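You operate a simulated robot arm through the tools that you are given. There is no shell and no other tool. Be economical: measure what you need, move in short steps, check, and stop when the job is done.

You run a simulated two-armed robot. Do the job below in one go: nothing can be reset, and whatever is moved stays where it is left.

## Task
Pick up the yellow dye cup with one hand, pass it to the other hand and put it in the inside of the yellow bin. Set down upright: yellow dye cup.

Only the result counts: the job must be done as asked and must still hold three seconds after the hand-in. Knocking over, shifting, dropping, spilling or breaking anything else fails it.

## Robot
Two 7-joint arms with two-finger parallel grippers on one trunk, on a base that drives. Base frame: it is fixed to the floor where the robot stands at the start and does not move with it; the origin is under the middle of the robot, x ahead of it, y to its left, z up. Units: m, rad, N and s.
The left shoulder is at the start at [0.07, 0.177, 1.02], the right one opposite. With the tool pointing down near the work surface each hand reaches from about 0.3 to 0.74 m from the robot's upright axis, wherever it stands, measured 20 degrees to its own side. Places, roughly: inside of the yellow bin (19x15 cm) [-1.86, 1.66, 0.8]. Payload 3.43 kg a hand.
The TCP of each hand is the grasp point between the finger pads, 0.03 m short of the fingertips. In the tool frame z runs along the fingers and y along their closing line. Largest opening 0.094 m; finger width 0.028, thickness 0.01; the body of the gripper, 0.05 by 0.096 m, starts 0.055 m behind the TCP.
Orientation is that of the tool frame in the base frame, as a unit quaternion [x, y, z, w]. With the fingers straight down and closing along the base's y, the tool's x points along the base's -x, its y along +y and its z along -z.

## Interface
- The arms move only by the tool move_arm. It takes "left_increments", "right_increments" or both (then of equal length, played together; a hand with none holds still); each is a list of rows, each a list of 7 numbers: the turn, a rotation vector about the tool's x, y, z in units of 6 degrees (1.0 is 6 degrees), then the shift along the tool's x, y, z in units of 40 mm (1.0 is 40 mm), then the finger opening in m, from 0 to 0.094. In form: [[rx, ry, rz, dx, dy, dz, gripper], ...]. A call has 1 to 8 rows; each row shifts and turns the commanded pose from where the row before left it, along the tool's axes as they then stand. A call with a number of a shift or a turn outside -1 to 1 is refused whole. Rows are played at 5 a second. More than 0.05 m and 0.15 rad between two rows, or a gripper value outside its range, and nothing of the call is played. A pose out of reach is approached as far as the arm can. The call stops where the force on the tool passes 40 N (or 10 N more than at its start, if that is more) or the arm is blocked; 0.2 s more then pass. Each finger travels about 0.153 m/s and halts on what it meets, pressing with about 27 N; the grip force reading is that of the motor and also rises with nothing between the fingers. The clock runs only during rows and for 0.2 s after the last one: add rows that do not move to give the fingers time. The reply holds the time, the measured pose of the TCP, the force on the tool along the base axes, the opening and the grip force, in the units named above and with some noise, with the torque about the TCP (base axes, N m) and any sound that the robot's microphone picked up.
- Cameras (640 x 400 px; columns grow to the right, rows downward): "scene" is now at [0.1381, 0.0017, 1.3381]; the picture's right is [0.00, -1.00, 0.00], its down [-0.57, -0.00, -0.82] and it looks along [0.82, 0.00, -0.57] (base axes); focal length 286 px, centre (320, 200). "left" rides on the left gripper at [0.076, -0.014, -0.103] in its tool frame; the picture's right is [0.18, 0.98, 0.00], its down [-0.75, 0.14, -0.64] and it looks along [-0.63, 0.12, 0.77] (tool axes); focal length 243 px, centre (320, 200). "right" rides on the right gripper at [0.076, 0.014, -0.102] in its tool frame; the picture's right is [-0.18, 0.98, 0.00], its down [-0.75, -0.14, -0.64] and it looks along [-0.63, -0.12, 0.77] (tool axes); focal length 243 px, centre (320, 200). There is no depth. A picture from a camera that has moved, and an enlarged one, comes with that camera's place and axes in the base frame and with its lens.
- camera(camera): a new picture of that camera. It takes no simulated time.
- lift_body(by): slides the trunk up (or, below 0, down) by that many m; the arms and the scene camera ride with it, the base frame stays. It gives what a move gives, with no picture.
- steer(legs): drives the robot by 1 to 6 legs, each [ahead, turn to the left] in m and rad, along the robot's own axes; the way and the turn of a leg run together, so that a leg with both is an arc; at most 1.5 m and 3.142 rad a leg. The arms and the cameras ride along, it lands a little off, and it stops where it bumps. It gives what a move gives.
- pan_tilt(pan, tilt): turns the head with the scene camera to pan (to the left, within 1.501 rad either way) and tilt (down, from -0.506 to 1.204), counted from straight ahead of the robot. It gives what a move gives.
- inspect(camera, box): a new picture of the part [left, top, right, bottom] of that camera's present view, enlarged. It takes no simulated time.
- finish_job(): hands the job in; it is judged then, once.

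Go step by step. Nothing tells you exact positions but the pictures and the camera data: compare them with the known pose of the tool, close in by small moves and look again before you grip or let go. The budget is 120 turns and 88 pictures, counting those below and the enlarged ones. Unless the task says otherwise, let go and move clear before handing in, and close with one line.

The tools are called after "Emit:" by a JSON object that holds its "name" and its "arguments". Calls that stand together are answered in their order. move_arm: Moves the arms, as the interface text tells. Its arguments: {"type":"object","properties":{"left_increments":{"type":"array"},"right_increments":{"type":"array"}},"required":[]} The other tools are called the same way: lift_body (by) slides the trunk up or down; steer (legs) drives the base; pan_tilt (pan, tilt) turns the head that bears the scene camera; camera (camera) takes a picture; inspect (camera, box) takes an enlarged picture of a part of a camera's view; finish_job () hands the job in.

At the start:

```text
clock: 0.0
left_tcp_pos: [0.4991, 0.3104, 1.111]
left_tool_rot: [0.0, 1.0, 0.001, 0.0]
left_force: [0.5, -0.5, 0.1]
left_wrist_torque: [0.02, 0.03, -0.04]
left_grip_width: 0.0939
left_gripper_force: 0.0
right_tcp_pos: [0.5691, -0.2117, 1.0977]
right_tool_rot: [0.0, 1.0, 0.0, 0.0]
right_force: [0.4, -0.4, 0.1]
right_wrist_torque: [-0.03, 0.0, -0.02]
right_grip_width: 0.0941
right_gripper_force: 0.0
trunk travel left (down, up): [-0.6, 0.24]
robot x, y, heading: [0.0001, 0.001, 0.0]
head pan, tilt: [0.003, 0.604]
```

scene: 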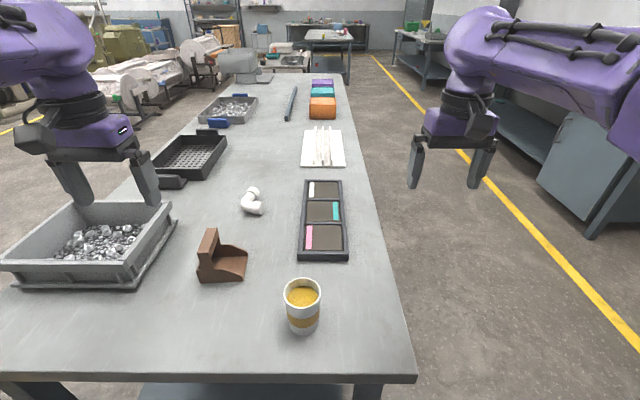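
right: 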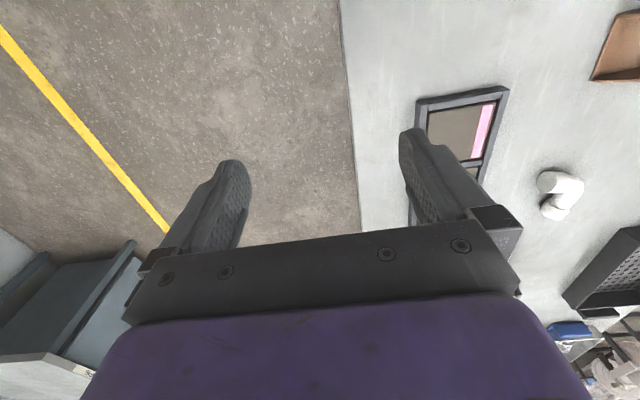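
left: 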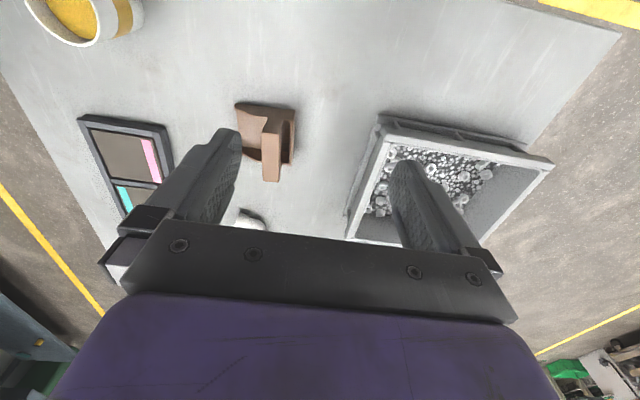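

The cup stands near the close end of the table, at about [0.49, 0.035], with its rim at about z 0.88. I'll enlarge that view and turn the head to look for the bin.

Emit:
{"name": "inspect", "arguments": {"camera": "scene", "box": [220, 240, 420, 400]}}

Emit:
{"name": "pan_tilt", "arguments": {"pan": 1.5, "tilt": 0.4}}

Emit:
{"name": "camera", "arguments": {"camera": "scene"}}

```text
2.50 times, centred on (320, 320) of scene
camera zoom: at [0.1381, 0.0017, 1.3381], right [0.0, -1.0, 0.0], down [-0.57, 0.0, -0.82], along [0.82, 0.0, -0.57], focal length 716 px, centre (320, -100)
```

zoom: 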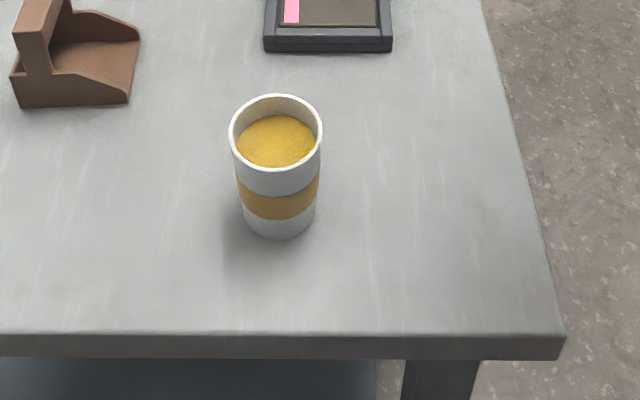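

```text
clock: 1.6
left_tcp_pos: [0.4992, 0.3085, 1.1099]
left_tool_rot: [0.001, 1.0, 0.0, 0.0]
left_force: [0.1, -0.2, 0.2]
left_wrist_torque: [0.0, -0.02, 0.02]
left_grip_width: 0.0938
left_gripper_force: 0.1
right_tcp_pos: [0.5702, -0.2109, 1.0993]
right_tool_rot: [0.0, 1.0, 0.0, 0.0]
right_force: [0.1, -0.5, -0.4]
right_wrist_torque: [0.0, -0.01, 0.03]
right_grip_width: 0.0939
right_gripper_force: 0.1
trunk travel left (down, up): [-0.6, 0.24]
robot x, y, heading: [0.0021, 0.0017, 0.0]
head pan, tilt: [1.499, 0.4]
```

```text
83 pictures are left
camera scene: at [0.0565, 0.0937, 1.3566], right [1.0, -0.07, 0.0], down [-0.03, -0.39, -0.92], along [0.07, 0.92, -0.39], focal length 286 px, centre (320, 200)
```

scene: 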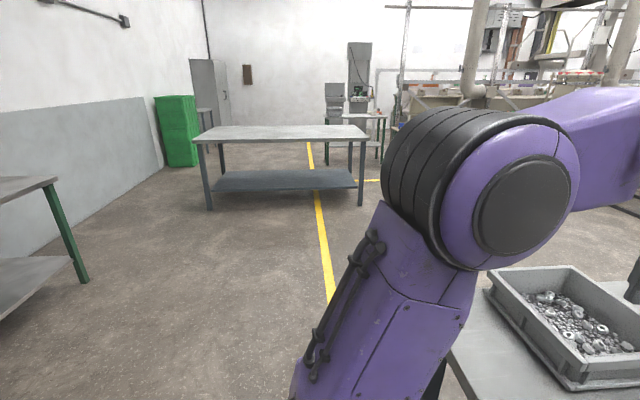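

The bin's table is behind and to the left, so I'll deal with it after the pass. First I'll back up a little for elbow room, turn the head to the front and tilt the right hand into a low forward grasp; the left hand can then take the cup from above.

Emit:
{"name": "steer", "arguments": {"legs": [[-0.15, 0]]}}

Emit:
{"name": "pan_tilt", "arguments": {"pan": 0.0, "tilt": 0.6}}

Emit:
{"name": "move_arm", "arguments": {"right_increments": [[0, 0, -1, 0, 0, 0, 0.094], [0, 0, -1, 0, 0, 0, 0.094], [0, 0, -1, 0, 0, 0, 0.094], [0, 0, -1, 0, 0, 0, 0.094], [0, -1, 0, 0, 0, 0, 0.094], [0, -1, 0, 0, 0, 0, 0.094], [0, -1, 0, 0, 0, 0, 0.094], [0, -1, 0, 0, 0, 0, 0.094]]}}

Emit:
{"name": "move_arm", "arguments": {"right_increments": [[0, -1, 0, 0, 0, 0, 0.094], [0, -1, 0, 0, 0, 0, 0.094], [0, -1, 0, 0, 0, 0, 0.094], [0, -1, 0, 0, 0, 0, 0.094], [0, -1, 0, 0, 0, 0, 0.094]]}}

Emit:
{"name": "camera", "arguments": {"camera": "scene"}}

Emit:
{"name": "camera", "arguments": {"camera": "right"}}

```text
clock: 3.0
left_tcp_pos: [0.3505, 0.3091, 1.1109]
left_tool_rot: [0.0, 1.0, 0.0, 0.001]
left_force: [-0.1, 0.3, 0.0]
left_wrist_torque: [-0.03, 0.01, 0.0]
left_grip_width: 0.0941
left_gripper_force: 0.0
right_tcp_pos: [0.4214, -0.211, 1.0984]
right_tool_rot: [0.0, 1.0, 0.0, 0.0]
right_force: [-0.7, 0.7, -0.5]
right_wrist_torque: [0.0, 0.01, -0.01]
right_grip_width: 0.0938
right_gripper_force: 0.1
trunk travel left (down, up): [-0.6, 0.24]
robot x, y, heading: [-0.1496, 0.0007, 0.001]
head pan, tilt: [1.499, 0.4]
```

```text
clock: 4.6
left_tcp_pos: [0.3497, 0.3094, 1.1106]
left_tool_rot: [0.0, 1.0, 0.001, 0.0]
left_force: [0.5, 0.6, -0.1]
left_wrist_torque: [0.0, 0.03, 0.0]
left_grip_width: 0.0937
left_gripper_force: 0.0
right_tcp_pos: [0.4195, -0.2118, 1.0992]
right_tool_rot: [-0.001, 1.0, 0.0, 0.001]
right_force: [-0.4, 0.7, -0.1]
right_wrist_torque: [-0.01, 0.0, 0.03]
right_grip_width: 0.0941
right_gripper_force: 0.2
trunk travel left (down, up): [-0.6, 0.24]
robot x, y, heading: [-0.1506, -0.0017, -0.001]
head pan, tilt: [0.0, 0.6]
```

```text
clock: 6.4
left_tcp_pos: [0.3487, 0.3087, 1.1113]
left_tool_rot: [-0.001, 1.0, 0.0, 0.0]
left_force: [0.3, 0.3, -0.1]
left_wrist_torque: [0.02, -0.02, -0.01]
left_grip_width: 0.0941
left_gripper_force: 0.2
right_tcp_pos: [0.4196, -0.211, 1.0993]
right_tool_rot: [-0.204, 0.956, 0.044, 0.204]
right_force: [0.0, -0.1, 0.3]
right_wrist_torque: [0.02, -0.01, 0.01]
right_grip_width: 0.0939
right_gripper_force: 0.0
trunk travel left (down, up): [-0.6, 0.24]
robot x, y, heading: [-0.1462, 0.0018, 0.001]
head pan, tilt: [0.0, 0.6]
```

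```text
clock: 7.6
left_tcp_pos: [0.3491, 0.3086, 1.1102]
left_tool_rot: [0.0, 1.0, 0.001, -0.001]
left_force: [0.1, 0.0, 0.2]
left_wrist_torque: [0.02, -0.03, 0.02]
left_grip_width: 0.094
left_gripper_force: 0.1
right_tcp_pos: [0.4198, -0.2119, 1.0984]
right_tool_rot: [-0.185, 0.871, 0.096, 0.445]
right_force: [-0.7, -0.3, -0.6]
right_wrist_torque: [-0.01, -0.02, -0.02]
right_grip_width: 0.0941
right_gripper_force: 0.0
trunk travel left (down, up): [-0.6, 0.24]
robot x, y, heading: [-0.1472, -0.0022, -0.0]
head pan, tilt: [0.0, 0.6]
```

```text
82 pictures are left
camera scene: at [-0.0107, 0.0001, 1.3384], right [0.0, -1.0, 0.0], down [-0.57, 0.0, -0.82], along [0.82, 0.0, -0.57], focal length 286 px, centre (320, 200)
```

scene: 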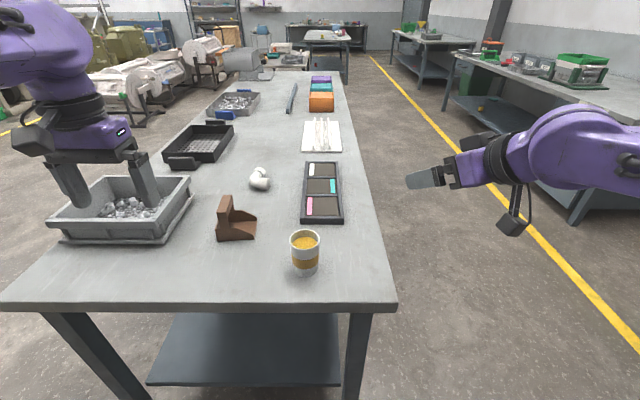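

```text
81 pictures are left
camera right: at [0.2988, -0.2514, 1.0974], right [-0.3, 0.94, 0.15], down [-0.01, -0.16, 0.99], along [0.95, 0.3, 0.06], focal length 243 px, centre (320, 200)
```

right: 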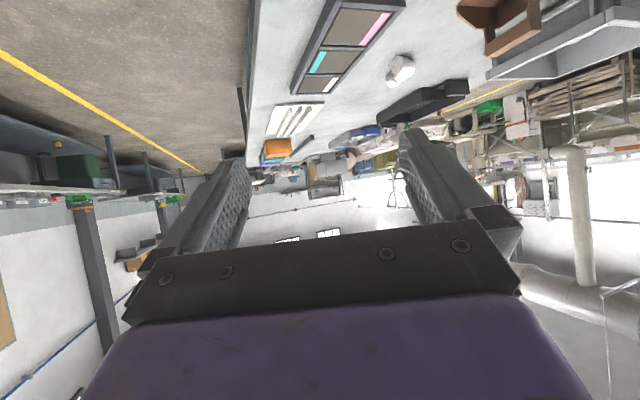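

The camera box on the hand hangs below the gripper, so I have to keep it off the table edge. I'll measure the cup again from this new viewpoint.

Emit:
{"name": "inspect", "arguments": {"camera": "scene", "box": [240, 210, 400, 310]}}

Emit:
{"name": "inspect", "arguments": {"camera": "left", "box": [0, 0, 200, 125]}}

```text
4.00 times, centred on (320, 260) of scene
camera zoom: at [-0.0107, 0.0001, 1.3384], right [0.0, -1.0, 0.0], down [-0.57, 0.0, -0.82], along [0.82, 0.0, -0.57], focal length 1146 px, centre (320, -40)
```

zoom: 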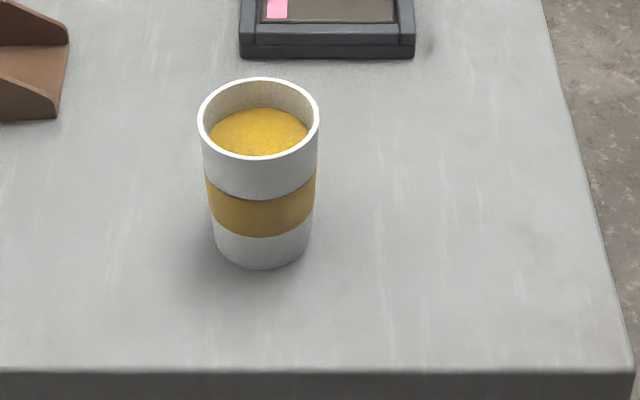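

```text
3.20 times, centred on (100, 62) of left
camera zoom: at [0.2731, 0.2952, 1.2126], right [-0.18, 0.98, 0.0], down [0.75, 0.14, 0.64], along [0.63, 0.12, -0.77], focal length 776 px, centre (1024, 640)
```

zoom: 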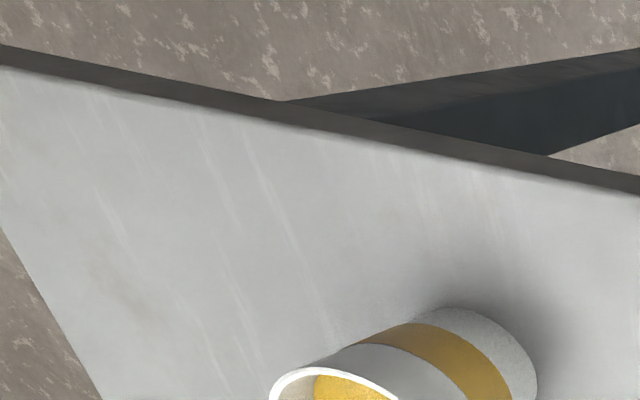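

From the two viewpoints I put the cup at about [0.48, 0.035], the table at z≈0.80 and the rim at z≈0.895. I'll move the right hand to a pre-grasp point behind the cup and check.

Emit:
{"name": "move_arm", "arguments": {"right_increments": [[0, 0, 0, 0.493, 0.838, 0.498, 0.094], [0, 0, 0, 0.493, 0.838, 0.498, 0.094], [0, 0, 0, 0.493, 0.838, 0.498, 0.094], [0, 0, 0, 0.493, 0.838, 0.498, 0.094], [0, 0, 0, 0.493, 0.838, 0.498, 0.094], [0, 0, 0, 0.493, 0.838, 0.498, 0.094], [0, 0, 0, 0, 0, 0, 0.094]]}}

Emit:
{"name": "camera", "arguments": {"camera": "scene"}}

Emit:
{"name": "camera", "arguments": {"camera": "right"}}

```text
clock: 9.2
left_tcp_pos: [0.3496, 0.3082, 1.1111]
left_tool_rot: [0.0, 1.0, 0.0, 0.001]
left_force: [-0.4, 0.4, 0.0]
left_wrist_torque: [0.05, -0.01, 0.0]
left_grip_width: 0.094
left_gripper_force: 0.0
right_tcp_pos: [0.365, -0.0177, 0.935]
right_tool_rot: [-0.185, 0.871, 0.095, 0.445]
right_force: [1.2, 0.3, 0.8]
right_wrist_torque: [0.0, 0.04, 0.02]
right_grip_width: 0.0938
right_gripper_force: 0.1
trunk travel left (down, up): [-0.6, 0.24]
robot x, y, heading: [-0.1459, 0.0021, 0.003]
head pan, tilt: [0.0, 0.6]
```

```text
78 pictures are left
camera scene: at [-0.0112, -0.0001, 1.3384], right [0.0, -1.0, 0.0], down [-0.56, 0.0, -0.83], along [0.83, 0.0, -0.56], focal length 286 px, centre (320, 200)
```

scene: 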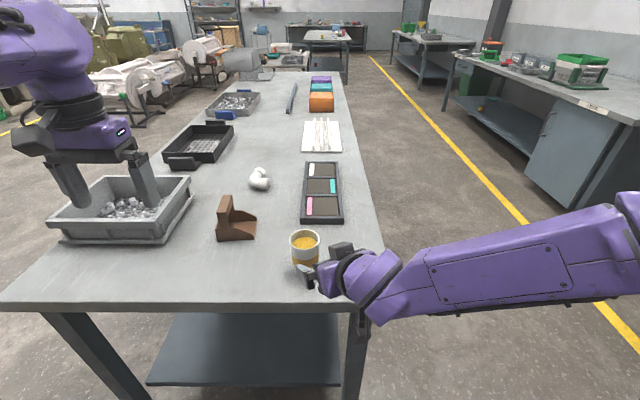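

```text
77 pictures are left
camera right: at [0.243, -0.0568, 0.9338], right [-0.3, 0.94, 0.15], down [-0.01, -0.16, 0.99], along [0.95, 0.3, 0.06], focal length 243 px, centre (320, 200)
```

right: 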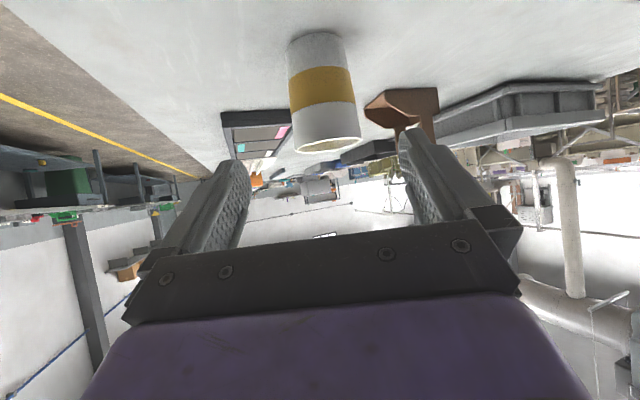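

The right camera agrees: cup axis at about [0.48, 0.036], rim at 0.892, table at about 0.795, and the hand is lined up within 2 mm. I'm now advancing along the fingers.

Emit:
{"name": "move_arm", "arguments": {"right_increments": [[0, 0, 0, 0, 0.015, 0.6, 0.094], [0, 0, 0, 0, 0.015, 0.6, 0.094], [0, 0, 0, 0, 0.015, 0.6, 0.094], [0, 0, 0, 0, 0.015, 0.6, 0.094], [0, 0, 0, 0, 0, 0.6, 0.094], [0, 0, 0, 0, 0, 0.4, 0.094], [0, 0, 0, 0, 0, 0, 0.094]]}}

Emit:
{"name": "camera", "arguments": {"camera": "right"}}

Emit:
{"name": "inspect", "arguments": {"camera": "scene", "box": [240, 210, 400, 310]}}

```text
clock: 10.8
left_tcp_pos: [0.3482, 0.3088, 1.1103]
left_tool_rot: [0.0, 1.0, 0.0, 0.0]
left_force: [1.0, 0.1, -0.2]
left_wrist_torque: [0.0, -0.02, -0.01]
left_grip_width: 0.0939
left_gripper_force: 0.0
right_tcp_pos: [0.4632, 0.0307, 0.8536]
right_tool_rot: [-0.186, 0.871, 0.095, 0.444]
right_force: [0.0, -0.5, 0.2]
right_wrist_torque: [0.01, 0.0, 0.01]
right_grip_width: 0.0943
right_gripper_force: 0.0
trunk travel left (down, up): [-0.6, 0.24]
robot x, y, heading: [-0.1522, 0.0034, 0.004]
head pan, tilt: [0.0, 0.6]
```

```text
76 pictures are left
camera right: at [0.3411, -0.0089, 0.8523], right [-0.3, 0.94, 0.15], down [-0.01, -0.16, 0.99], along [0.95, 0.3, 0.06], focal length 243 px, centre (320, 200)
```

right: 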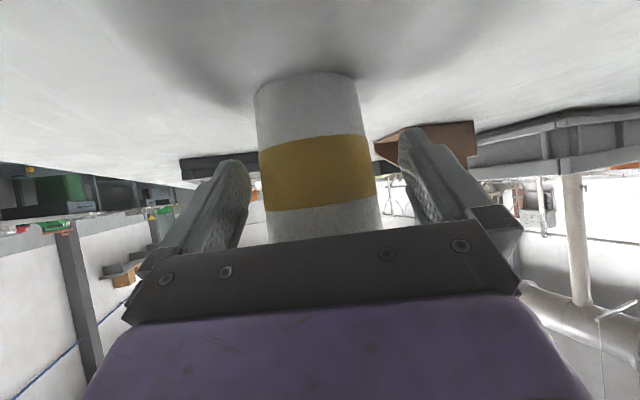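

```text
4.00 times, centred on (320, 260) of scene
camera zoom: at [-0.0111, 0.0013, 1.3384], right [0.0, -1.0, 0.0], down [-0.56, 0.0, -0.83], along [0.83, 0.0, -0.56], focal length 1146 px, centre (320, -40)
```

zoom: 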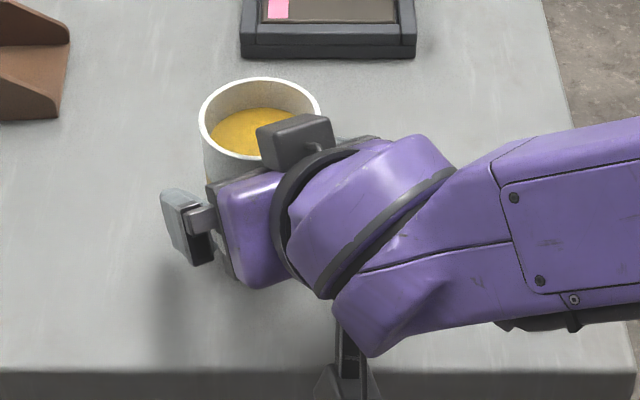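

The fingers are alongside the cup with no contact force. A dark block on top of the hand looks close to the rim, so I'll check that before closing.

Emit:
{"name": "inspect", "arguments": {"camera": "scene", "box": [270, 220, 350, 270]}}

Emit:
{"name": "inspect", "arguments": {"camera": "left", "box": [0, 0, 200, 125]}}

```text
8.00 times, centred on (310, 245) of scene
camera zoom: at [-0.0111, 0.0013, 1.3384], right [0.0, -1.0, 0.0], down [-0.56, 0.0, -0.83], along [0.83, 0.0, -0.56], focal length 2291 px, centre (400, -160)
```

zoom: 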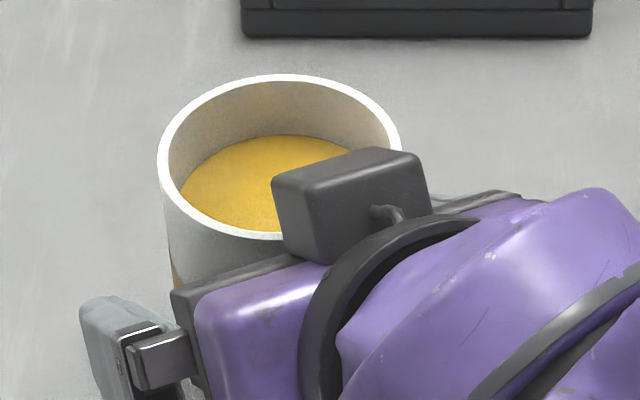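

```text
3.20 times, centred on (100, 62) of left
camera zoom: at [0.2726, 0.2963, 1.2124], right [-0.18, 0.98, 0.0], down [0.75, 0.14, 0.64], along [0.63, 0.12, -0.77], focal length 776 px, centre (1024, 640)
```

zoom: 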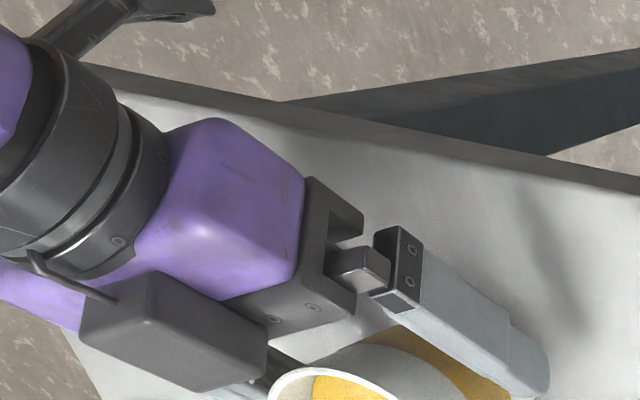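

The block sits above and behind the rim without touching. For the pass I'll have the left hand lean away so it clears this block. I'm closing the right hand now.

Emit:
{"name": "move_arm", "arguments": {"right_increments": [[0, 0, 0, 0, 0, 0, 0.08], [0, 0, 0, 0, 0, 0, 0.074], [0, 0, 0, 0, 0, 0, 0.066], [0, 0, 0, 0, 0, 0, 0.055], [0, 0, 0, 0, 0, 0, 0.04], [0, 0, 0, 0, 0, 0, 0.04]]}}

Emit:
{"name": "camera", "arguments": {"camera": "right"}}

```text
clock: 12.2
left_tcp_pos: [0.3501, 0.3095, 1.11]
left_tool_rot: [0.0, 1.0, 0.0, 0.0]
left_force: [0.2, -0.4, -1.0]
left_wrist_torque: [0.01, 0.0, -0.02]
left_grip_width: 0.094
left_gripper_force: 0.1
right_tcp_pos: [0.4627, 0.0301, 0.8528]
right_tool_rot: [-0.186, 0.871, 0.094, 0.444]
right_force: [1.0, -1.2, 0.4]
right_wrist_torque: [-0.08, -0.1, -0.03]
right_grip_width: 0.0649
right_gripper_force: 27.3
trunk travel left (down, up): [-0.6, 0.24]
robot x, y, heading: [-0.1492, 0.0011, -0.001]
head pan, tilt: [0.0, 0.6]
```

```text
72 pictures are left
camera right: at [0.3414, -0.0092, 0.8523], right [-0.3, 0.94, 0.15], down [-0.01, -0.16, 0.99], along [0.95, 0.3, 0.06], focal length 243 px, centre (320, 200)
```

right: 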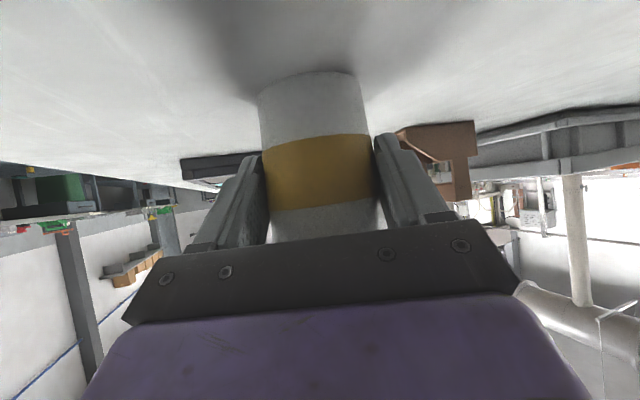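

The cup is gripped at 0.065 m. I'm lifting it straight up, slowly.

Emit:
{"name": "move_arm", "arguments": {"right_increments": [[0, 0, 0, -0.2, 0, -0.147, 0.04], [0, 0, 0, -0.405, 0, -0.294, 0.04], [0, 0, 0, -0.405, 0, -0.294, 0.04], [0, 0, 0, -0.405, 0, -0.294, 0.04], [0, 0, 0, -0.405, 0, -0.294, 0.04], [0, 0, 0, -0.405, 0, -0.294, 0.04], [0, 0, 0, -0.2, 0, -0.147, 0.04], [0, 0, 0, 0, 0, 0, 0.04]]}}

Emit:
{"name": "camera", "arguments": {"camera": "scene"}}

```text
clock: 14.0
left_tcp_pos: [0.3498, 0.3093, 1.1097]
left_tool_rot: [-0.002, 1.0, 0.001, -0.001]
left_force: [-0.2, 0.2, 0.1]
left_wrist_torque: [-0.02, 0.01, 0.01]
left_grip_width: 0.0942
left_gripper_force: 0.1
right_tcp_pos: [0.4632, 0.0306, 0.9731]
right_tool_rot: [-0.186, 0.872, 0.094, 0.443]
right_force: [-0.3, 0.3, -3.6]
right_wrist_torque: [-0.01, 0.08, 0.0]
right_grip_width: 0.0648
right_gripper_force: 27.0
trunk travel left (down, up): [-0.6, 0.24]
robot x, y, heading: [-0.1436, -0.0014, 0.001]
head pan, tilt: [0.0, 0.6]
```

```text
71 pictures are left
camera scene: at [-0.01, 0.0014, 1.3383], right [0.0, -1.0, 0.0], down [-0.57, 0.0, -0.82], along [0.82, 0.0, -0.57], focal length 286 px, centre (320, 200)
```

scene: 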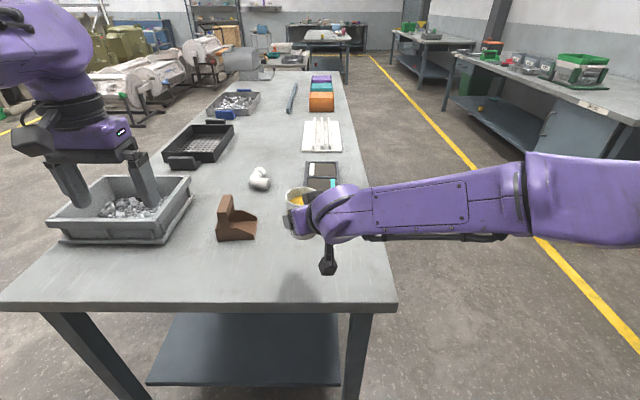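

The cup is lifted and steady. I'll yaw the right hand, keeping the cup upright, so it points further left, and turn and tilt the left hand to meet it.

Emit:
{"name": "move_arm", "arguments": {"right_increments": [[-0.607, 0, -0.441, 0, 0, 0, 0.04], [-0.607, 0, -0.441, 0, 0, 0, 0.04], [-0.607, 0, -0.441, 0, 0, 0, 0.04], [-0.607, 0, -0.441, 0, 0, 0, 0.04], [-0.607, 0, -0.441, 0, 0, 0, 0.04], [-0.607, 0, -0.441, 0, 0, 0, 0.04], [-0.607, 0, -0.441, 0, 0, 0, 0.04], [-0.607, 0, -0.441, 0, 0, 0, 0.04]], "left_increments": [[0, 0, -1, 0, 0, 0, 0.094], [0, 0, -1, 0, 0, 0, 0.094], [0, 0, -1, 0, 0, 0, 0.094], [0, 0, -1, 0, 0, 0, 0.094], [0, 0, -1, 0, 0, 0, 0.094], [0, 0, -1, 0, 0, 0, 0.094], [0, 0, -1, 0, 0, 0, 0.094], [0, 0, -1, 0, 0, 0, 0.094]]}}

Emit:
{"name": "move_arm", "arguments": {"left_increments": [[0, 0, -1, 0, 0, 0, 0.094], [0, 0, -1, 0, 0, 0, 0.094], [0, 1, 0, 0, 0, 0, 0.094], [0, 1, 0, 0, 0, 0, 0.094], [0, 1, 0, 0, 0, 0, 0.094], [0, 1, 0, 0, 0, 0, 0.094], [0, 1, 0, 0, 0, 0, 0.094], [0, 0, 0, 0, 0, 0, 0.094]]}}

Emit:
{"name": "camera", "arguments": {"camera": "scene"}}

Emit:
{"name": "camera", "arguments": {"camera": "left"}}

Emit:
{"name": "camera", "arguments": {"camera": "right"}}

```text
clock: 15.8
left_tcp_pos: [0.3518, 0.3097, 1.1099]
left_tool_rot: [-0.408, 0.913, 0.001, -0.001]
left_force: [0.5, 1.1, 0.0]
left_wrist_torque: [-0.05, 0.04, 0.0]
left_grip_width: 0.0941
left_gripper_force: 0.0
right_tcp_pos: [0.4648, 0.029, 0.9716]
right_tool_rot: [-0.447, 0.771, 0.228, 0.392]
right_force: [0.5, -0.7, -2.7]
right_wrist_torque: [-0.07, -0.01, -0.01]
right_grip_width: 0.065
right_gripper_force: 26.6
trunk travel left (down, up): [-0.6, 0.24]
robot x, y, heading: [-0.1478, 0.0021, 0.007]
head pan, tilt: [0.0, 0.6]
```

```text
clock: 17.6
left_tcp_pos: [0.3513, 0.3099, 1.1104]
left_tool_rot: [-0.483, 0.836, -0.129, -0.225]
left_force: [-0.1, 0.0, -0.2]
left_wrist_torque: [0.02, 0.02, -0.02]
left_grip_width: 0.0939
left_gripper_force: 0.1
right_tcp_pos: [0.4634, 0.03, 0.9728]
right_tool_rot: [-0.446, 0.771, 0.228, 0.393]
right_force: [-0.2, 0.2, -3.0]
right_wrist_torque: [-0.1, 0.05, -0.01]
right_grip_width: 0.0647
right_gripper_force: 27.1
trunk travel left (down, up): [-0.6, 0.24]
robot x, y, heading: [-0.1487, -0.0005, -0.001]
head pan, tilt: [0.0, 0.6]
```

```text
70 pictures are left
camera scene: at [-0.0105, 0.0009, 1.3384], right [0.0, -1.0, 0.0], down [-0.57, 0.0, -0.82], along [0.82, 0.0, -0.57], focal length 286 px, centre (320, 200)
```

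scene: 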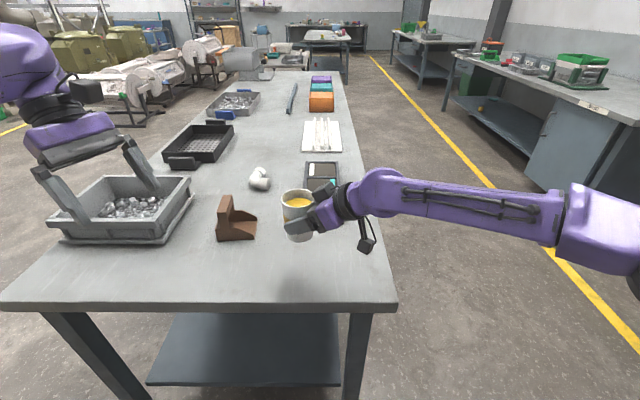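

```text
69 pictures are left
camera left: at [0.3545, 0.2903, 1.2369], right [-0.93, 0.35, 0.09], down [0.36, 0.91, 0.18], along [-0.02, 0.2, -0.98], focal length 243 px, centre (320, 200)
```

left: 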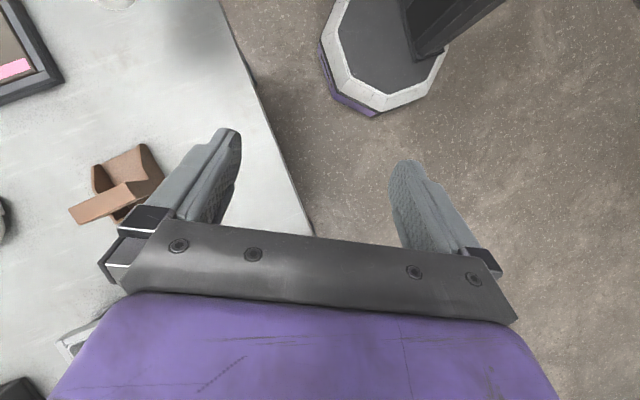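

```text
68 pictures are left
camera right: at [0.3883, -0.0742, 0.9716], right [-0.8, 0.58, 0.15], down [0.08, -0.14, 0.99], along [0.6, 0.8, 0.06], focal length 243 px, centre (320, 200)
```

right: 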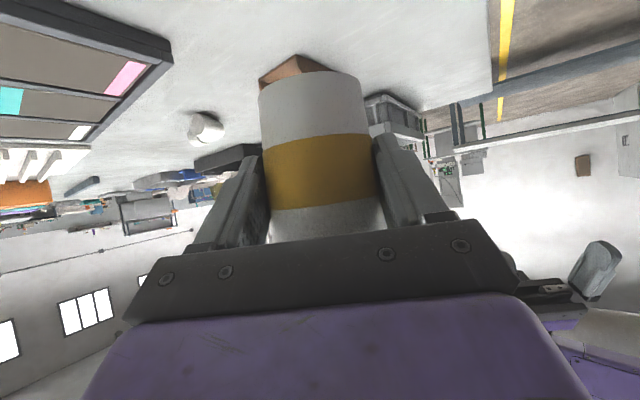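

The cup axis is now at about [0.472, 0.046] with its rim at about z 1.012. I'm bringing the left hand to a pre-grasp point 10 cm up its approach line.

Emit:
{"name": "move_arm", "arguments": {"left_increments": [[0, 0, 0, 0.327, -0.846, 0.221, 0.094], [0, 0, 0, 0.327, -0.846, 0.221, 0.094], [0, 0, 0, 0.327, -0.846, 0.221, 0.094], [0, 0, 0, 0.327, -0.846, 0.221, 0.094], [0, 0, 0, 0.327, -0.846, 0.221, 0.094], [0, 0, 0, 0.327, -0.846, 0.221, 0.094], [0, 0, 0, 0.327, -0.846, 0.221, 0.094], [0, 0, 0, 0, 0, 0, 0.094]]}}

Emit:
{"name": "camera", "arguments": {"camera": "left"}}

Emit:
{"name": "inspect", "arguments": {"camera": "scene", "box": [200, 100, 440, 250]}}

```text
clock: 19.4
left_tcp_pos: [0.4508, 0.1594, 1.102]
left_tool_rot: [-0.484, 0.836, -0.13, -0.223]
left_force: [0.3, -0.3, -0.5]
left_wrist_torque: [0.03, -0.03, 0.01]
left_grip_width: 0.0938
left_gripper_force: 0.1
left hand out of reach, approached as far as the arm can: row 5, 6, 7
right_tcp_pos: [0.464, 0.0303, 0.9735]
right_tool_rot: [-0.446, 0.771, 0.227, 0.393]
right_force: [0.3, 0.0, -3.9]
right_wrist_torque: [-0.03, 0.05, -0.02]
right_grip_width: 0.0648
right_gripper_force: 26.9
trunk travel left (down, up): [-0.6, 0.24]
robot x, y, heading: [-0.1448, 0.0018, 0.002]
head pan, tilt: [0.0, 0.6]
```

```text
67 pictures are left
camera left: at [0.4542, 0.1414, 1.2281], right [-0.93, 0.35, 0.09], down [0.36, 0.91, 0.18], along [-0.02, 0.2, -0.98], focal length 243 px, centre (320, 200)
```

left: 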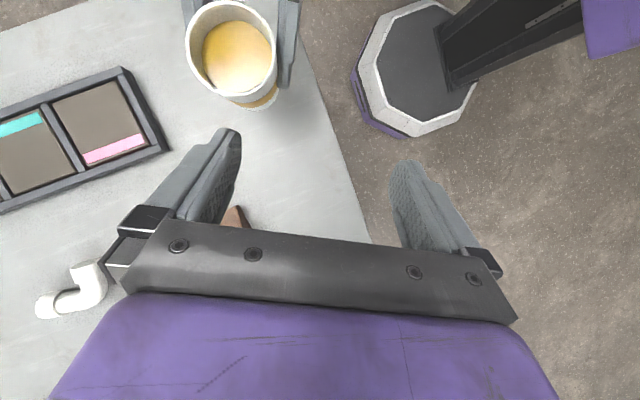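

```text
2.67 times, centred on (320, 175) of scene
camera zoom: at [-0.0103, 0.0015, 1.3383], right [0.0, -1.0, 0.0], down [-0.57, 0.0, -0.82], along [0.82, 0.0, -0.57], focal length 764 px, centre (320, 267)
```

zoom: 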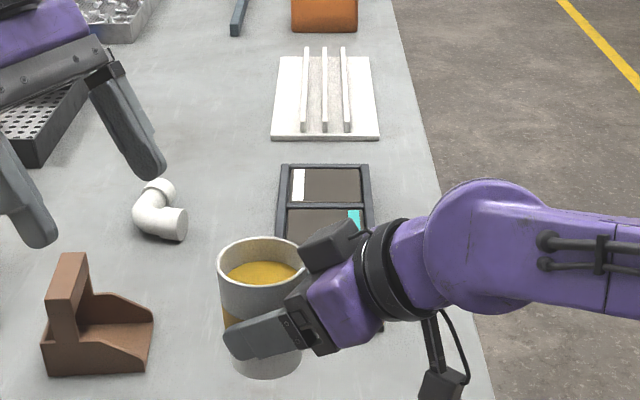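

The left arm runs out of reach there. I'll back it off, then bring the cup closer with the right hand, keeping it upright.

Emit:
{"name": "move_arm", "arguments": {"left_increments": [[0, 0, 0, -0.327, 0.846, -0.221, 0.094], [0, 0, 0, -0.327, 0.846, -0.221, 0.094], [0, 0, 0, -0.327, 0.846, -0.221, 0.094], [0, 0, 0, -0.327, 0.846, -0.221, 0.094], [0, 0, 0, 0, 0, 0, 0.094]]}}

Emit:
{"name": "move_arm", "arguments": {"right_increments": [[0, 0, 0, 0, 0.25, 0, 0.04], [0, 0, 0, 0, 0.5, 0, 0.04], [0, 0, 0, 0, 0.5, 0, 0.04], [0, 0, 0, 0, 0.5, 0, 0.04], [0, 0, 0, 0, 0.5, 0, 0.04], [0, 0, 0, 0, 0.5, 0, 0.04], [0, 0, 0, 0, 0.5, 0, 0.04], [0, 0, 0, 0, 0.22, 0, 0.04]]}}

Emit:
{"name": "camera", "arguments": {"camera": "left"}}

Emit:
{"name": "camera", "arguments": {"camera": "scene"}}

```text
clock: 20.6
left_tcp_pos: [0.3664, 0.2806, 1.1077]
left_tool_rot: [-0.484, 0.836, -0.128, -0.224]
left_force: [0.7, -0.3, 0.7]
left_wrist_torque: [0.03, 0.01, -0.01]
left_grip_width: 0.0941
left_gripper_force: 0.2
right_tcp_pos: [0.4643, 0.0286, 0.9719]
right_tool_rot: [-0.446, 0.771, 0.228, 0.392]
right_force: [-0.2, 0.7, -3.9]
right_wrist_torque: [-0.04, 0.01, -0.01]
right_grip_width: 0.0646
right_gripper_force: 26.7
trunk travel left (down, up): [-0.6, 0.24]
robot x, y, heading: [-0.1507, 0.001, 0.006]
head pan, tilt: [0.0, 0.6]
```

```text
clock: 22.4
left_tcp_pos: [0.366, 0.2809, 1.1074]
left_tool_rot: [-0.484, 0.836, -0.13, -0.224]
left_force: [-0.5, 1.1, -0.1]
left_wrist_torque: [0.01, 0.0, 0.01]
left_grip_width: 0.0941
left_gripper_force: 0.0
right_tcp_pos: [0.343, 0.0991, 0.972]
right_tool_rot: [-0.445, 0.772, 0.226, 0.393]
right_force: [0.2, 0.6, -4.0]
right_wrist_torque: [-0.03, 0.05, -0.03]
right_grip_width: 0.0645
right_gripper_force: 26.3
trunk travel left (down, up): [-0.6, 0.24]
robot x, y, heading: [-0.1497, -0.0006, 0.0]
head pan, tilt: [0.0, 0.6]
```

```text
65 pictures are left
camera left: at [0.37, 0.2621, 1.2335], right [-0.93, 0.35, 0.09], down [0.36, 0.91, 0.18], along [-0.02, 0.2, -0.98], focal length 243 px, centre (320, 200)
```

left: 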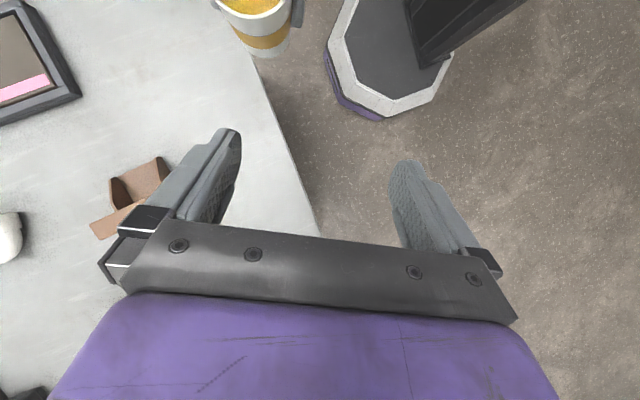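

```text
64 pictures are left
camera scene: at [-0.0104, 0.0018, 1.3383], right [0.0, -1.0, 0.0], down [-0.57, 0.0, -0.82], along [0.82, 0.0, -0.57], focal length 286 px, centre (320, 200)
```

scene: 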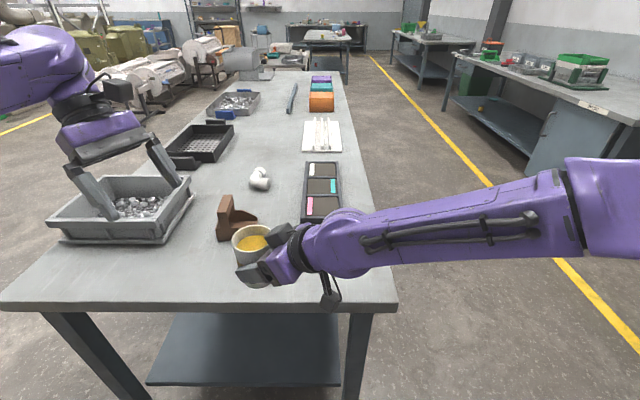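

The cup axis is now at about [0.352, 0.115]. I'm moving the left hand to its new pre-grasp point.

Emit:
{"name": "move_arm", "arguments": {"left_increments": [[0, 0, 0, 0.643, -0.59, 0.43, 0.094], [0, 0, 0, 0.643, -0.59, 0.43, 0.094], [0, 0, 0, 0.643, -0.59, 0.43, 0.094], [0, 0, 0, 0, 0, 0, 0.094]]}}

Emit:
{"name": "camera", "arguments": {"camera": "left"}}

Emit:
{"name": "inspect", "arguments": {"camera": "scene", "box": [140, 130, 380, 280]}}

```text
clock: 23.4
left_tcp_pos: [0.3807, 0.165, 1.1005]
left_tool_rot: [-0.483, 0.837, -0.129, -0.224]
left_force: [0.6, -0.3, 0.8]
left_wrist_torque: [-0.04, -0.01, 0.01]
left_grip_width: 0.0941
left_gripper_force: 0.0
right_tcp_pos: [0.344, 0.0992, 0.9716]
right_tool_rot: [-0.447, 0.772, 0.227, 0.392]
right_force: [0.7, 0.5, -2.8]
right_wrist_torque: [-0.08, 0.03, -0.02]
right_grip_width: 0.0647
right_gripper_force: 26.9
trunk travel left (down, up): [-0.6, 0.24]
robot x, y, heading: [-0.1528, 0.0002, 0.006]
head pan, tilt: [0.0, 0.6]
```

```text
63 pictures are left
camera left: at [0.3845, 0.1461, 1.2268], right [-0.93, 0.35, 0.09], down [0.36, 0.91, 0.18], along [-0.02, 0.2, -0.98], focal length 243 px, centre (320, 200)
```

left: 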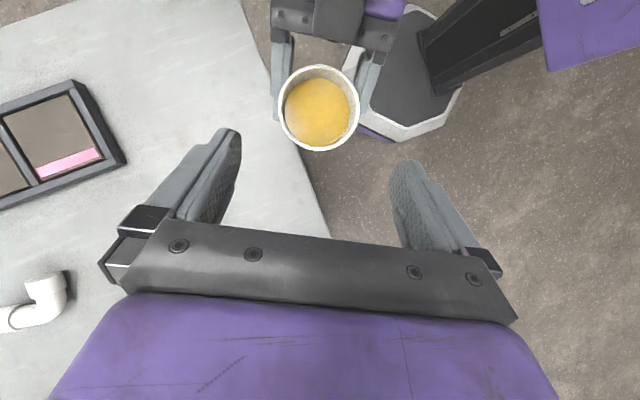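

```text
2.67 times, centred on (260, 205) of scene
camera zoom: at [-0.0105, 0.0024, 1.3384], right [0.0, -1.0, 0.0], down [-0.57, 0.0, -0.82], along [0.82, 0.0, -0.57], focal length 764 px, centre (480, 187)
```

zoom: 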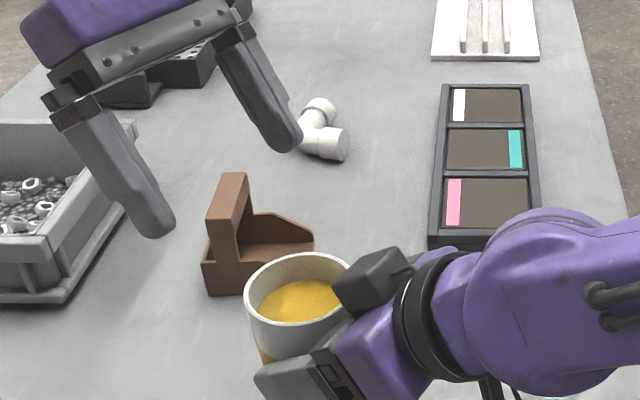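

The left camera confirms the cup axis at [0.352, 0.116], centred between the left fingers. I'll advance most of the way and check.

Emit:
{"name": "move_arm", "arguments": {"left_increments": [[0, 0, 0, 0, 0, 0.5, 0.094], [0, 0, 0, 0, 0, 0.5, 0.094], [0, 0, 0, 0, 0, 0.5, 0.094], [0, 0, 0, 0, 0, 0.4, 0.094], [0, 0, 0, 0, 0, 0, 0.094]]}}

Emit:
{"name": "camera", "arguments": {"camera": "left"}}

Emit:
{"name": "inspect", "arguments": {"camera": "scene", "box": [140, 130, 380, 280]}}

```text
clock: 24.6
left_tcp_pos: [0.3598, 0.1323, 1.0361]
left_tool_rot: [-0.483, 0.836, -0.13, -0.224]
left_force: [1.2, -0.5, 0.4]
left_wrist_torque: [0.0, -0.01, 0.01]
left_grip_width: 0.094
left_gripper_force: 0.2
right_tcp_pos: [0.3439, 0.0993, 0.9722]
right_tool_rot: [-0.447, 0.772, 0.227, 0.392]
right_force: [0.6, -0.2, -3.7]
right_wrist_torque: [-0.03, 0.04, 0.0]
right_grip_width: 0.0646
right_gripper_force: 26.6
trunk travel left (down, up): [-0.6, 0.24]
robot x, y, heading: [-0.1505, -0.0006, 0.002]
head pan, tilt: [0.0, 0.6]
```

```text
61 pictures are left
camera left: at [0.3649, 0.1144, 1.1616], right [-0.93, 0.35, 0.09], down [0.36, 0.91, 0.18], along [-0.02, 0.2, -0.98], focal length 243 px, centre (320, 200)
```

left: 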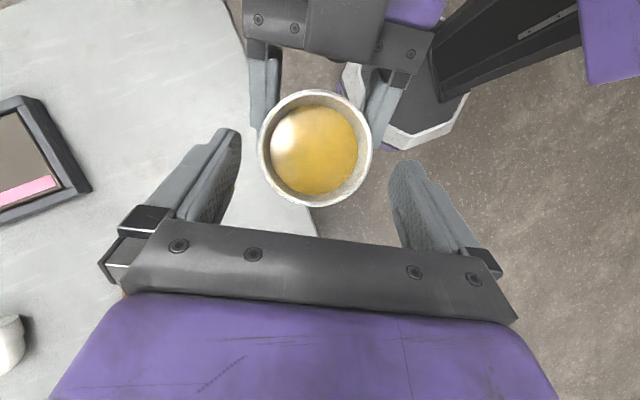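

```text
2.67 times, centred on (260, 205) of scene
camera zoom: at [-0.0103, 0.0017, 1.3383], right [0.0, -1.0, 0.0], down [-0.57, 0.0, -0.82], along [0.82, 0.0, -0.57], focal length 764 px, centre (480, 187)
```

zoom: 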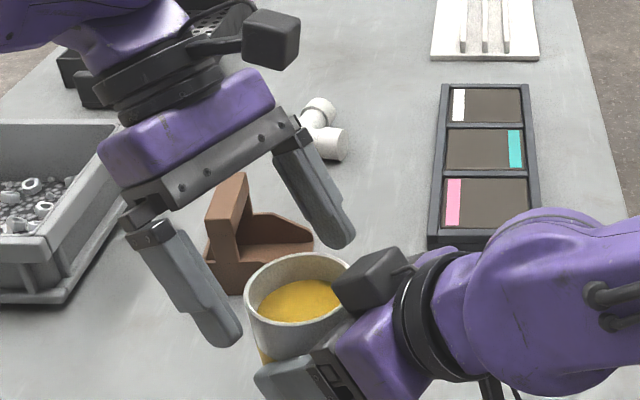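

Everything is clear and centred. I'll make the last 2 cm of approach, then close the left fingers on the upper part of the cup while the right keeps holding.

Emit:
{"name": "move_arm", "arguments": {"left_increments": [[0, 0, 0, -0.044, 0, 0.235, 0.094], [0, 0, 0, -0.043, 0, 0.235, 0.094], [0, 0, 0, 0, 0, 0, 0.094]]}}

Emit:
{"name": "camera", "arguments": {"camera": "left"}}

Emit:
{"name": "inspect", "arguments": {"camera": "scene", "box": [180, 160, 340, 260]}}

```text
clock: 25.4
left_tcp_pos: [0.3564, 0.1269, 1.0174]
left_tool_rot: [-0.484, 0.836, -0.13, -0.224]
left_force: [-0.8, 0.2, 1.2]
left_wrist_torque: [0.02, -0.01, -0.02]
left_grip_width: 0.0942
left_gripper_force: 0.1
right_tcp_pos: [0.3447, 0.0988, 0.9719]
right_tool_rot: [-0.446, 0.771, 0.227, 0.392]
right_force: [-0.1, -0.1, -3.3]
right_wrist_torque: [-0.09, 0.03, 0.02]
right_grip_width: 0.0645
right_gripper_force: 26.7
trunk travel left (down, up): [-0.6, 0.24]
robot x, y, heading: [-0.1463, 0.0019, 0.002]
head pan, tilt: [0.0, 0.6]
```

```text
59 pictures are left
camera left: at [0.3615, 0.1085, 1.1429], right [-0.93, 0.35, 0.09], down [0.36, 0.91, 0.18], along [-0.02, 0.2, -0.98], focal length 243 px, centre (320, 200)
```

left: 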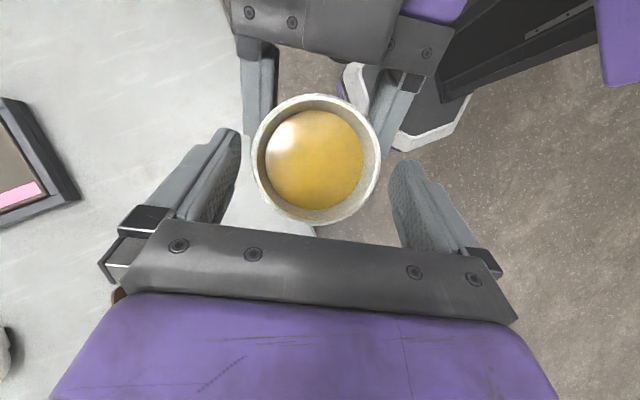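

```text
4.00 times, centred on (260, 210) of scene
camera zoom: at [-0.0104, 0.0016, 1.3383], right [0.0, -1.0, 0.0], down [-0.57, 0.0, -0.82], along [0.82, 0.0, -0.57], focal length 1146 px, centre (560, 160)
```

zoom: 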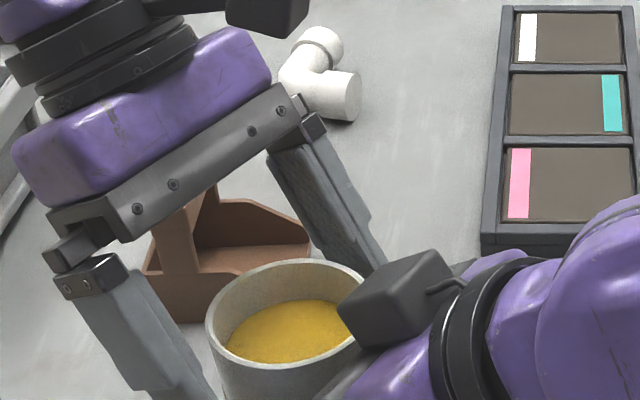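

Centred within about 2 mm. I'll go 5 mm deeper for a fuller pad contact, then close the left fingers slowly.

Emit:
{"name": "move_arm", "arguments": {"left_increments": [[0, 0, 0, 0, -0.03, 0.12, 0.09], [0, 0, 0, 0, 0, 0, 0.082], [0, 0, 0, 0, 0, 0, 0.076], [0, 0, 0, 0, 0, 0, 0.07], [0, 0, 0, 0, 0, 0, 0.064], [0, 0, 0, 0, 0, 0, 0.05], [0, 0, 0, 0, 0, 0, 0.04], [0, 0, 0, 0, 0, 0, 0.04]]}}

Emit:
{"name": "camera", "arguments": {"camera": "left"}}

Emit:
{"name": "camera", "arguments": {"camera": "right"}}

```text
clock: 27.2
left_tcp_pos: [0.3563, 0.1264, 1.0139]
left_tool_rot: [-0.484, 0.836, -0.131, -0.224]
left_force: [26.3, -5.6, -1.5]
left_wrist_torque: [-0.1, -0.29, 0.21]
left_grip_width: 0.0684
left_gripper_force: 27.5
right_tcp_pos: [0.3424, 0.0989, 0.9715]
right_tool_rot: [-0.447, 0.771, 0.227, 0.392]
right_force: [-26.3, 5.5, 1.2]
right_wrist_torque: [-0.02, -0.84, 0.5]
right_grip_width: 0.0645
right_gripper_force: 26.4
trunk travel left (down, up): [-0.6, 0.24]
robot x, y, heading: [-0.1512, 0.0001, 0.004]
head pan, tilt: [0.0, 0.6]
```

```text
57 pictures are left
camera left: at [0.3616, 0.1063, 1.1391], right [-0.93, 0.35, 0.09], down [0.36, 0.91, 0.18], along [-0.02, 0.2, -0.98], focal length 243 px, centre (320, 200)
```

left: 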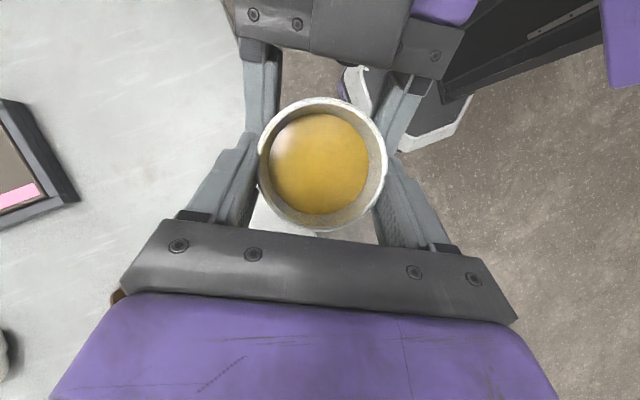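

```text
56 pictures are left
camera right: at [0.268, -0.0043, 0.9704], right [-0.8, 0.58, 0.15], down [0.09, -0.13, 0.99], along [0.59, 0.8, 0.06], focal length 243 px, centre (320, 200)
```

right: 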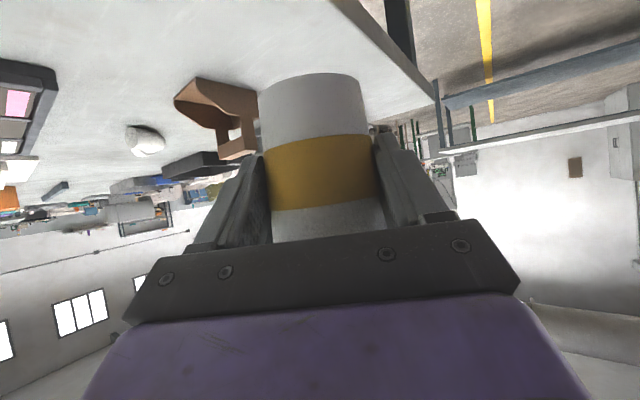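

Both hands hold the cup, but there's about 26 N of sideways squeeze between them. I'll shift the left hand slightly to relieve it.

Emit:
{"name": "move_arm", "arguments": {"left_increments": [[0, 0, 0, 0, -0.03, 0, 0.04], [0, 0, 0, 0, 0, 0, 0.04]]}}

```text
clock: 27.8
left_tcp_pos: [0.3573, 0.1247, 1.0139]
left_tool_rot: [-0.484, 0.836, -0.13, -0.224]
left_force: [25.8, -0.2, -0.3]
left_wrist_torque: [-0.13, -0.44, -0.03]
left_grip_width: 0.068
left_gripper_force: 27.4
right_tcp_pos: [0.344, 0.0986, 0.9714]
right_tool_rot: [-0.446, 0.772, 0.227, 0.393]
right_force: [-24.7, -0.7, -0.4]
right_wrist_torque: [0.13, -0.62, 0.64]
right_grip_width: 0.0647
right_gripper_force: 27.0
trunk travel left (down, up): [-0.6, 0.24]
robot x, y, heading: [-0.1513, 0.004, 0.006]
head pan, tilt: [0.0, 0.6]
```

Emit:
{"name": "move_arm", "arguments": {"left_increments": [[0, 0, 0, 0, -0.05, 0, 0.04], [0, 0, 0, 0, 0, 0, 0.04]]}}

```text
clock: 28.4
left_tcp_pos: [0.3579, 0.1241, 1.0133]
left_tool_rot: [-0.483, 0.836, -0.129, -0.225]
left_force: [8.2, 6.1, 2.5]
left_wrist_torque: [0.11, -0.37, -0.33]
left_grip_width: 0.0682
left_gripper_force: 27.0
right_tcp_pos: [0.3448, 0.0978, 0.9712]
right_tool_rot: [-0.446, 0.772, 0.227, 0.392]
right_force: [-8.6, -6.1, -6.4]
right_wrist_torque: [0.03, 0.03, 0.49]
right_grip_width: 0.0645
right_gripper_force: 27.2
trunk travel left (down, up): [-0.6, 0.24]
robot x, y, heading: [-0.1479, 0.0013, 0.0]
head pan, tilt: [0.0, 0.6]
```

The squeeze is down to about 10 N. I'll release the right hand and watch the left take the weight.

Emit:
{"name": "move_arm", "arguments": {"right_increments": [[0, 0, 0, 0, 0, 0, 0.066], [0, 0, 0, 0, 0, 0, 0.07], [0, 0, 0, 0, 0, 0, 0.076], [0, 0, 0, 0, 0, 0, 0.084], [0, 0, 0, 0, 0, 0, 0.094], [0, 0, 0, 0, 0, 0, 0.094]]}}

Emit:
{"name": "camera", "arguments": {"camera": "right"}}

Emit:
{"name": "camera", "arguments": {"camera": "left"}}

```text
clock: 29.8
left_tcp_pos: [0.3587, 0.124, 1.0142]
left_tool_rot: [-0.484, 0.836, -0.129, -0.224]
left_force: [-0.9, 0.3, 0.0]
left_wrist_torque: [0.04, -0.05, 0.01]
left_grip_width: 0.0681
left_gripper_force: 26.9
right_tcp_pos: [0.3441, 0.0986, 0.9722]
right_tool_rot: [-0.446, 0.771, 0.227, 0.393]
right_force: [0.3, 0.0, 0.6]
right_wrist_torque: [0.0, 0.0, 0.01]
right_grip_width: 0.0938
right_gripper_force: 0.1
trunk travel left (down, up): [-0.6, 0.24]
robot x, y, heading: [-0.1461, -0.0042, -0.002]
head pan, tilt: [0.0, 0.6]
```

```text
55 pictures are left
camera right: at [0.2688, -0.0046, 0.9706], right [-0.8, 0.58, 0.15], down [0.08, -0.14, 0.99], along [0.6, 0.8, 0.06], focal length 243 px, centre (320, 200)
```

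right: 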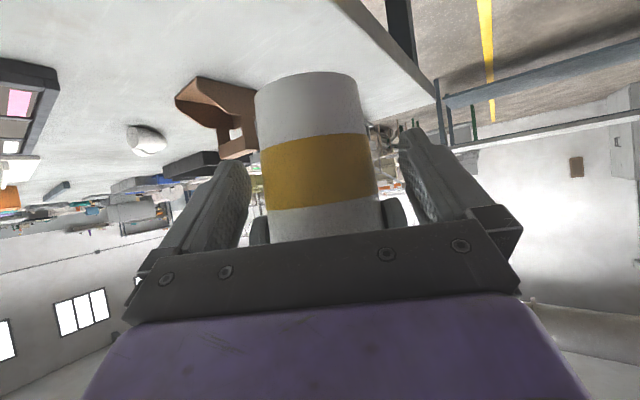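

```text
54 pictures are left
camera left: at [0.3641, 0.1044, 1.1389], right [-0.93, 0.35, 0.09], down [0.36, 0.91, 0.18], along [-0.02, 0.2, -0.98], focal length 243 px, centre (320, 200)
```

left: 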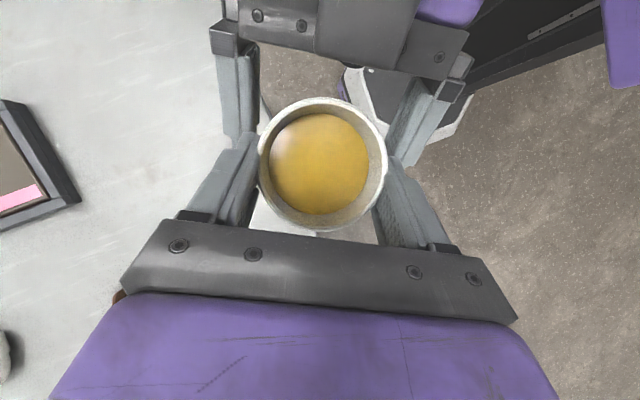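

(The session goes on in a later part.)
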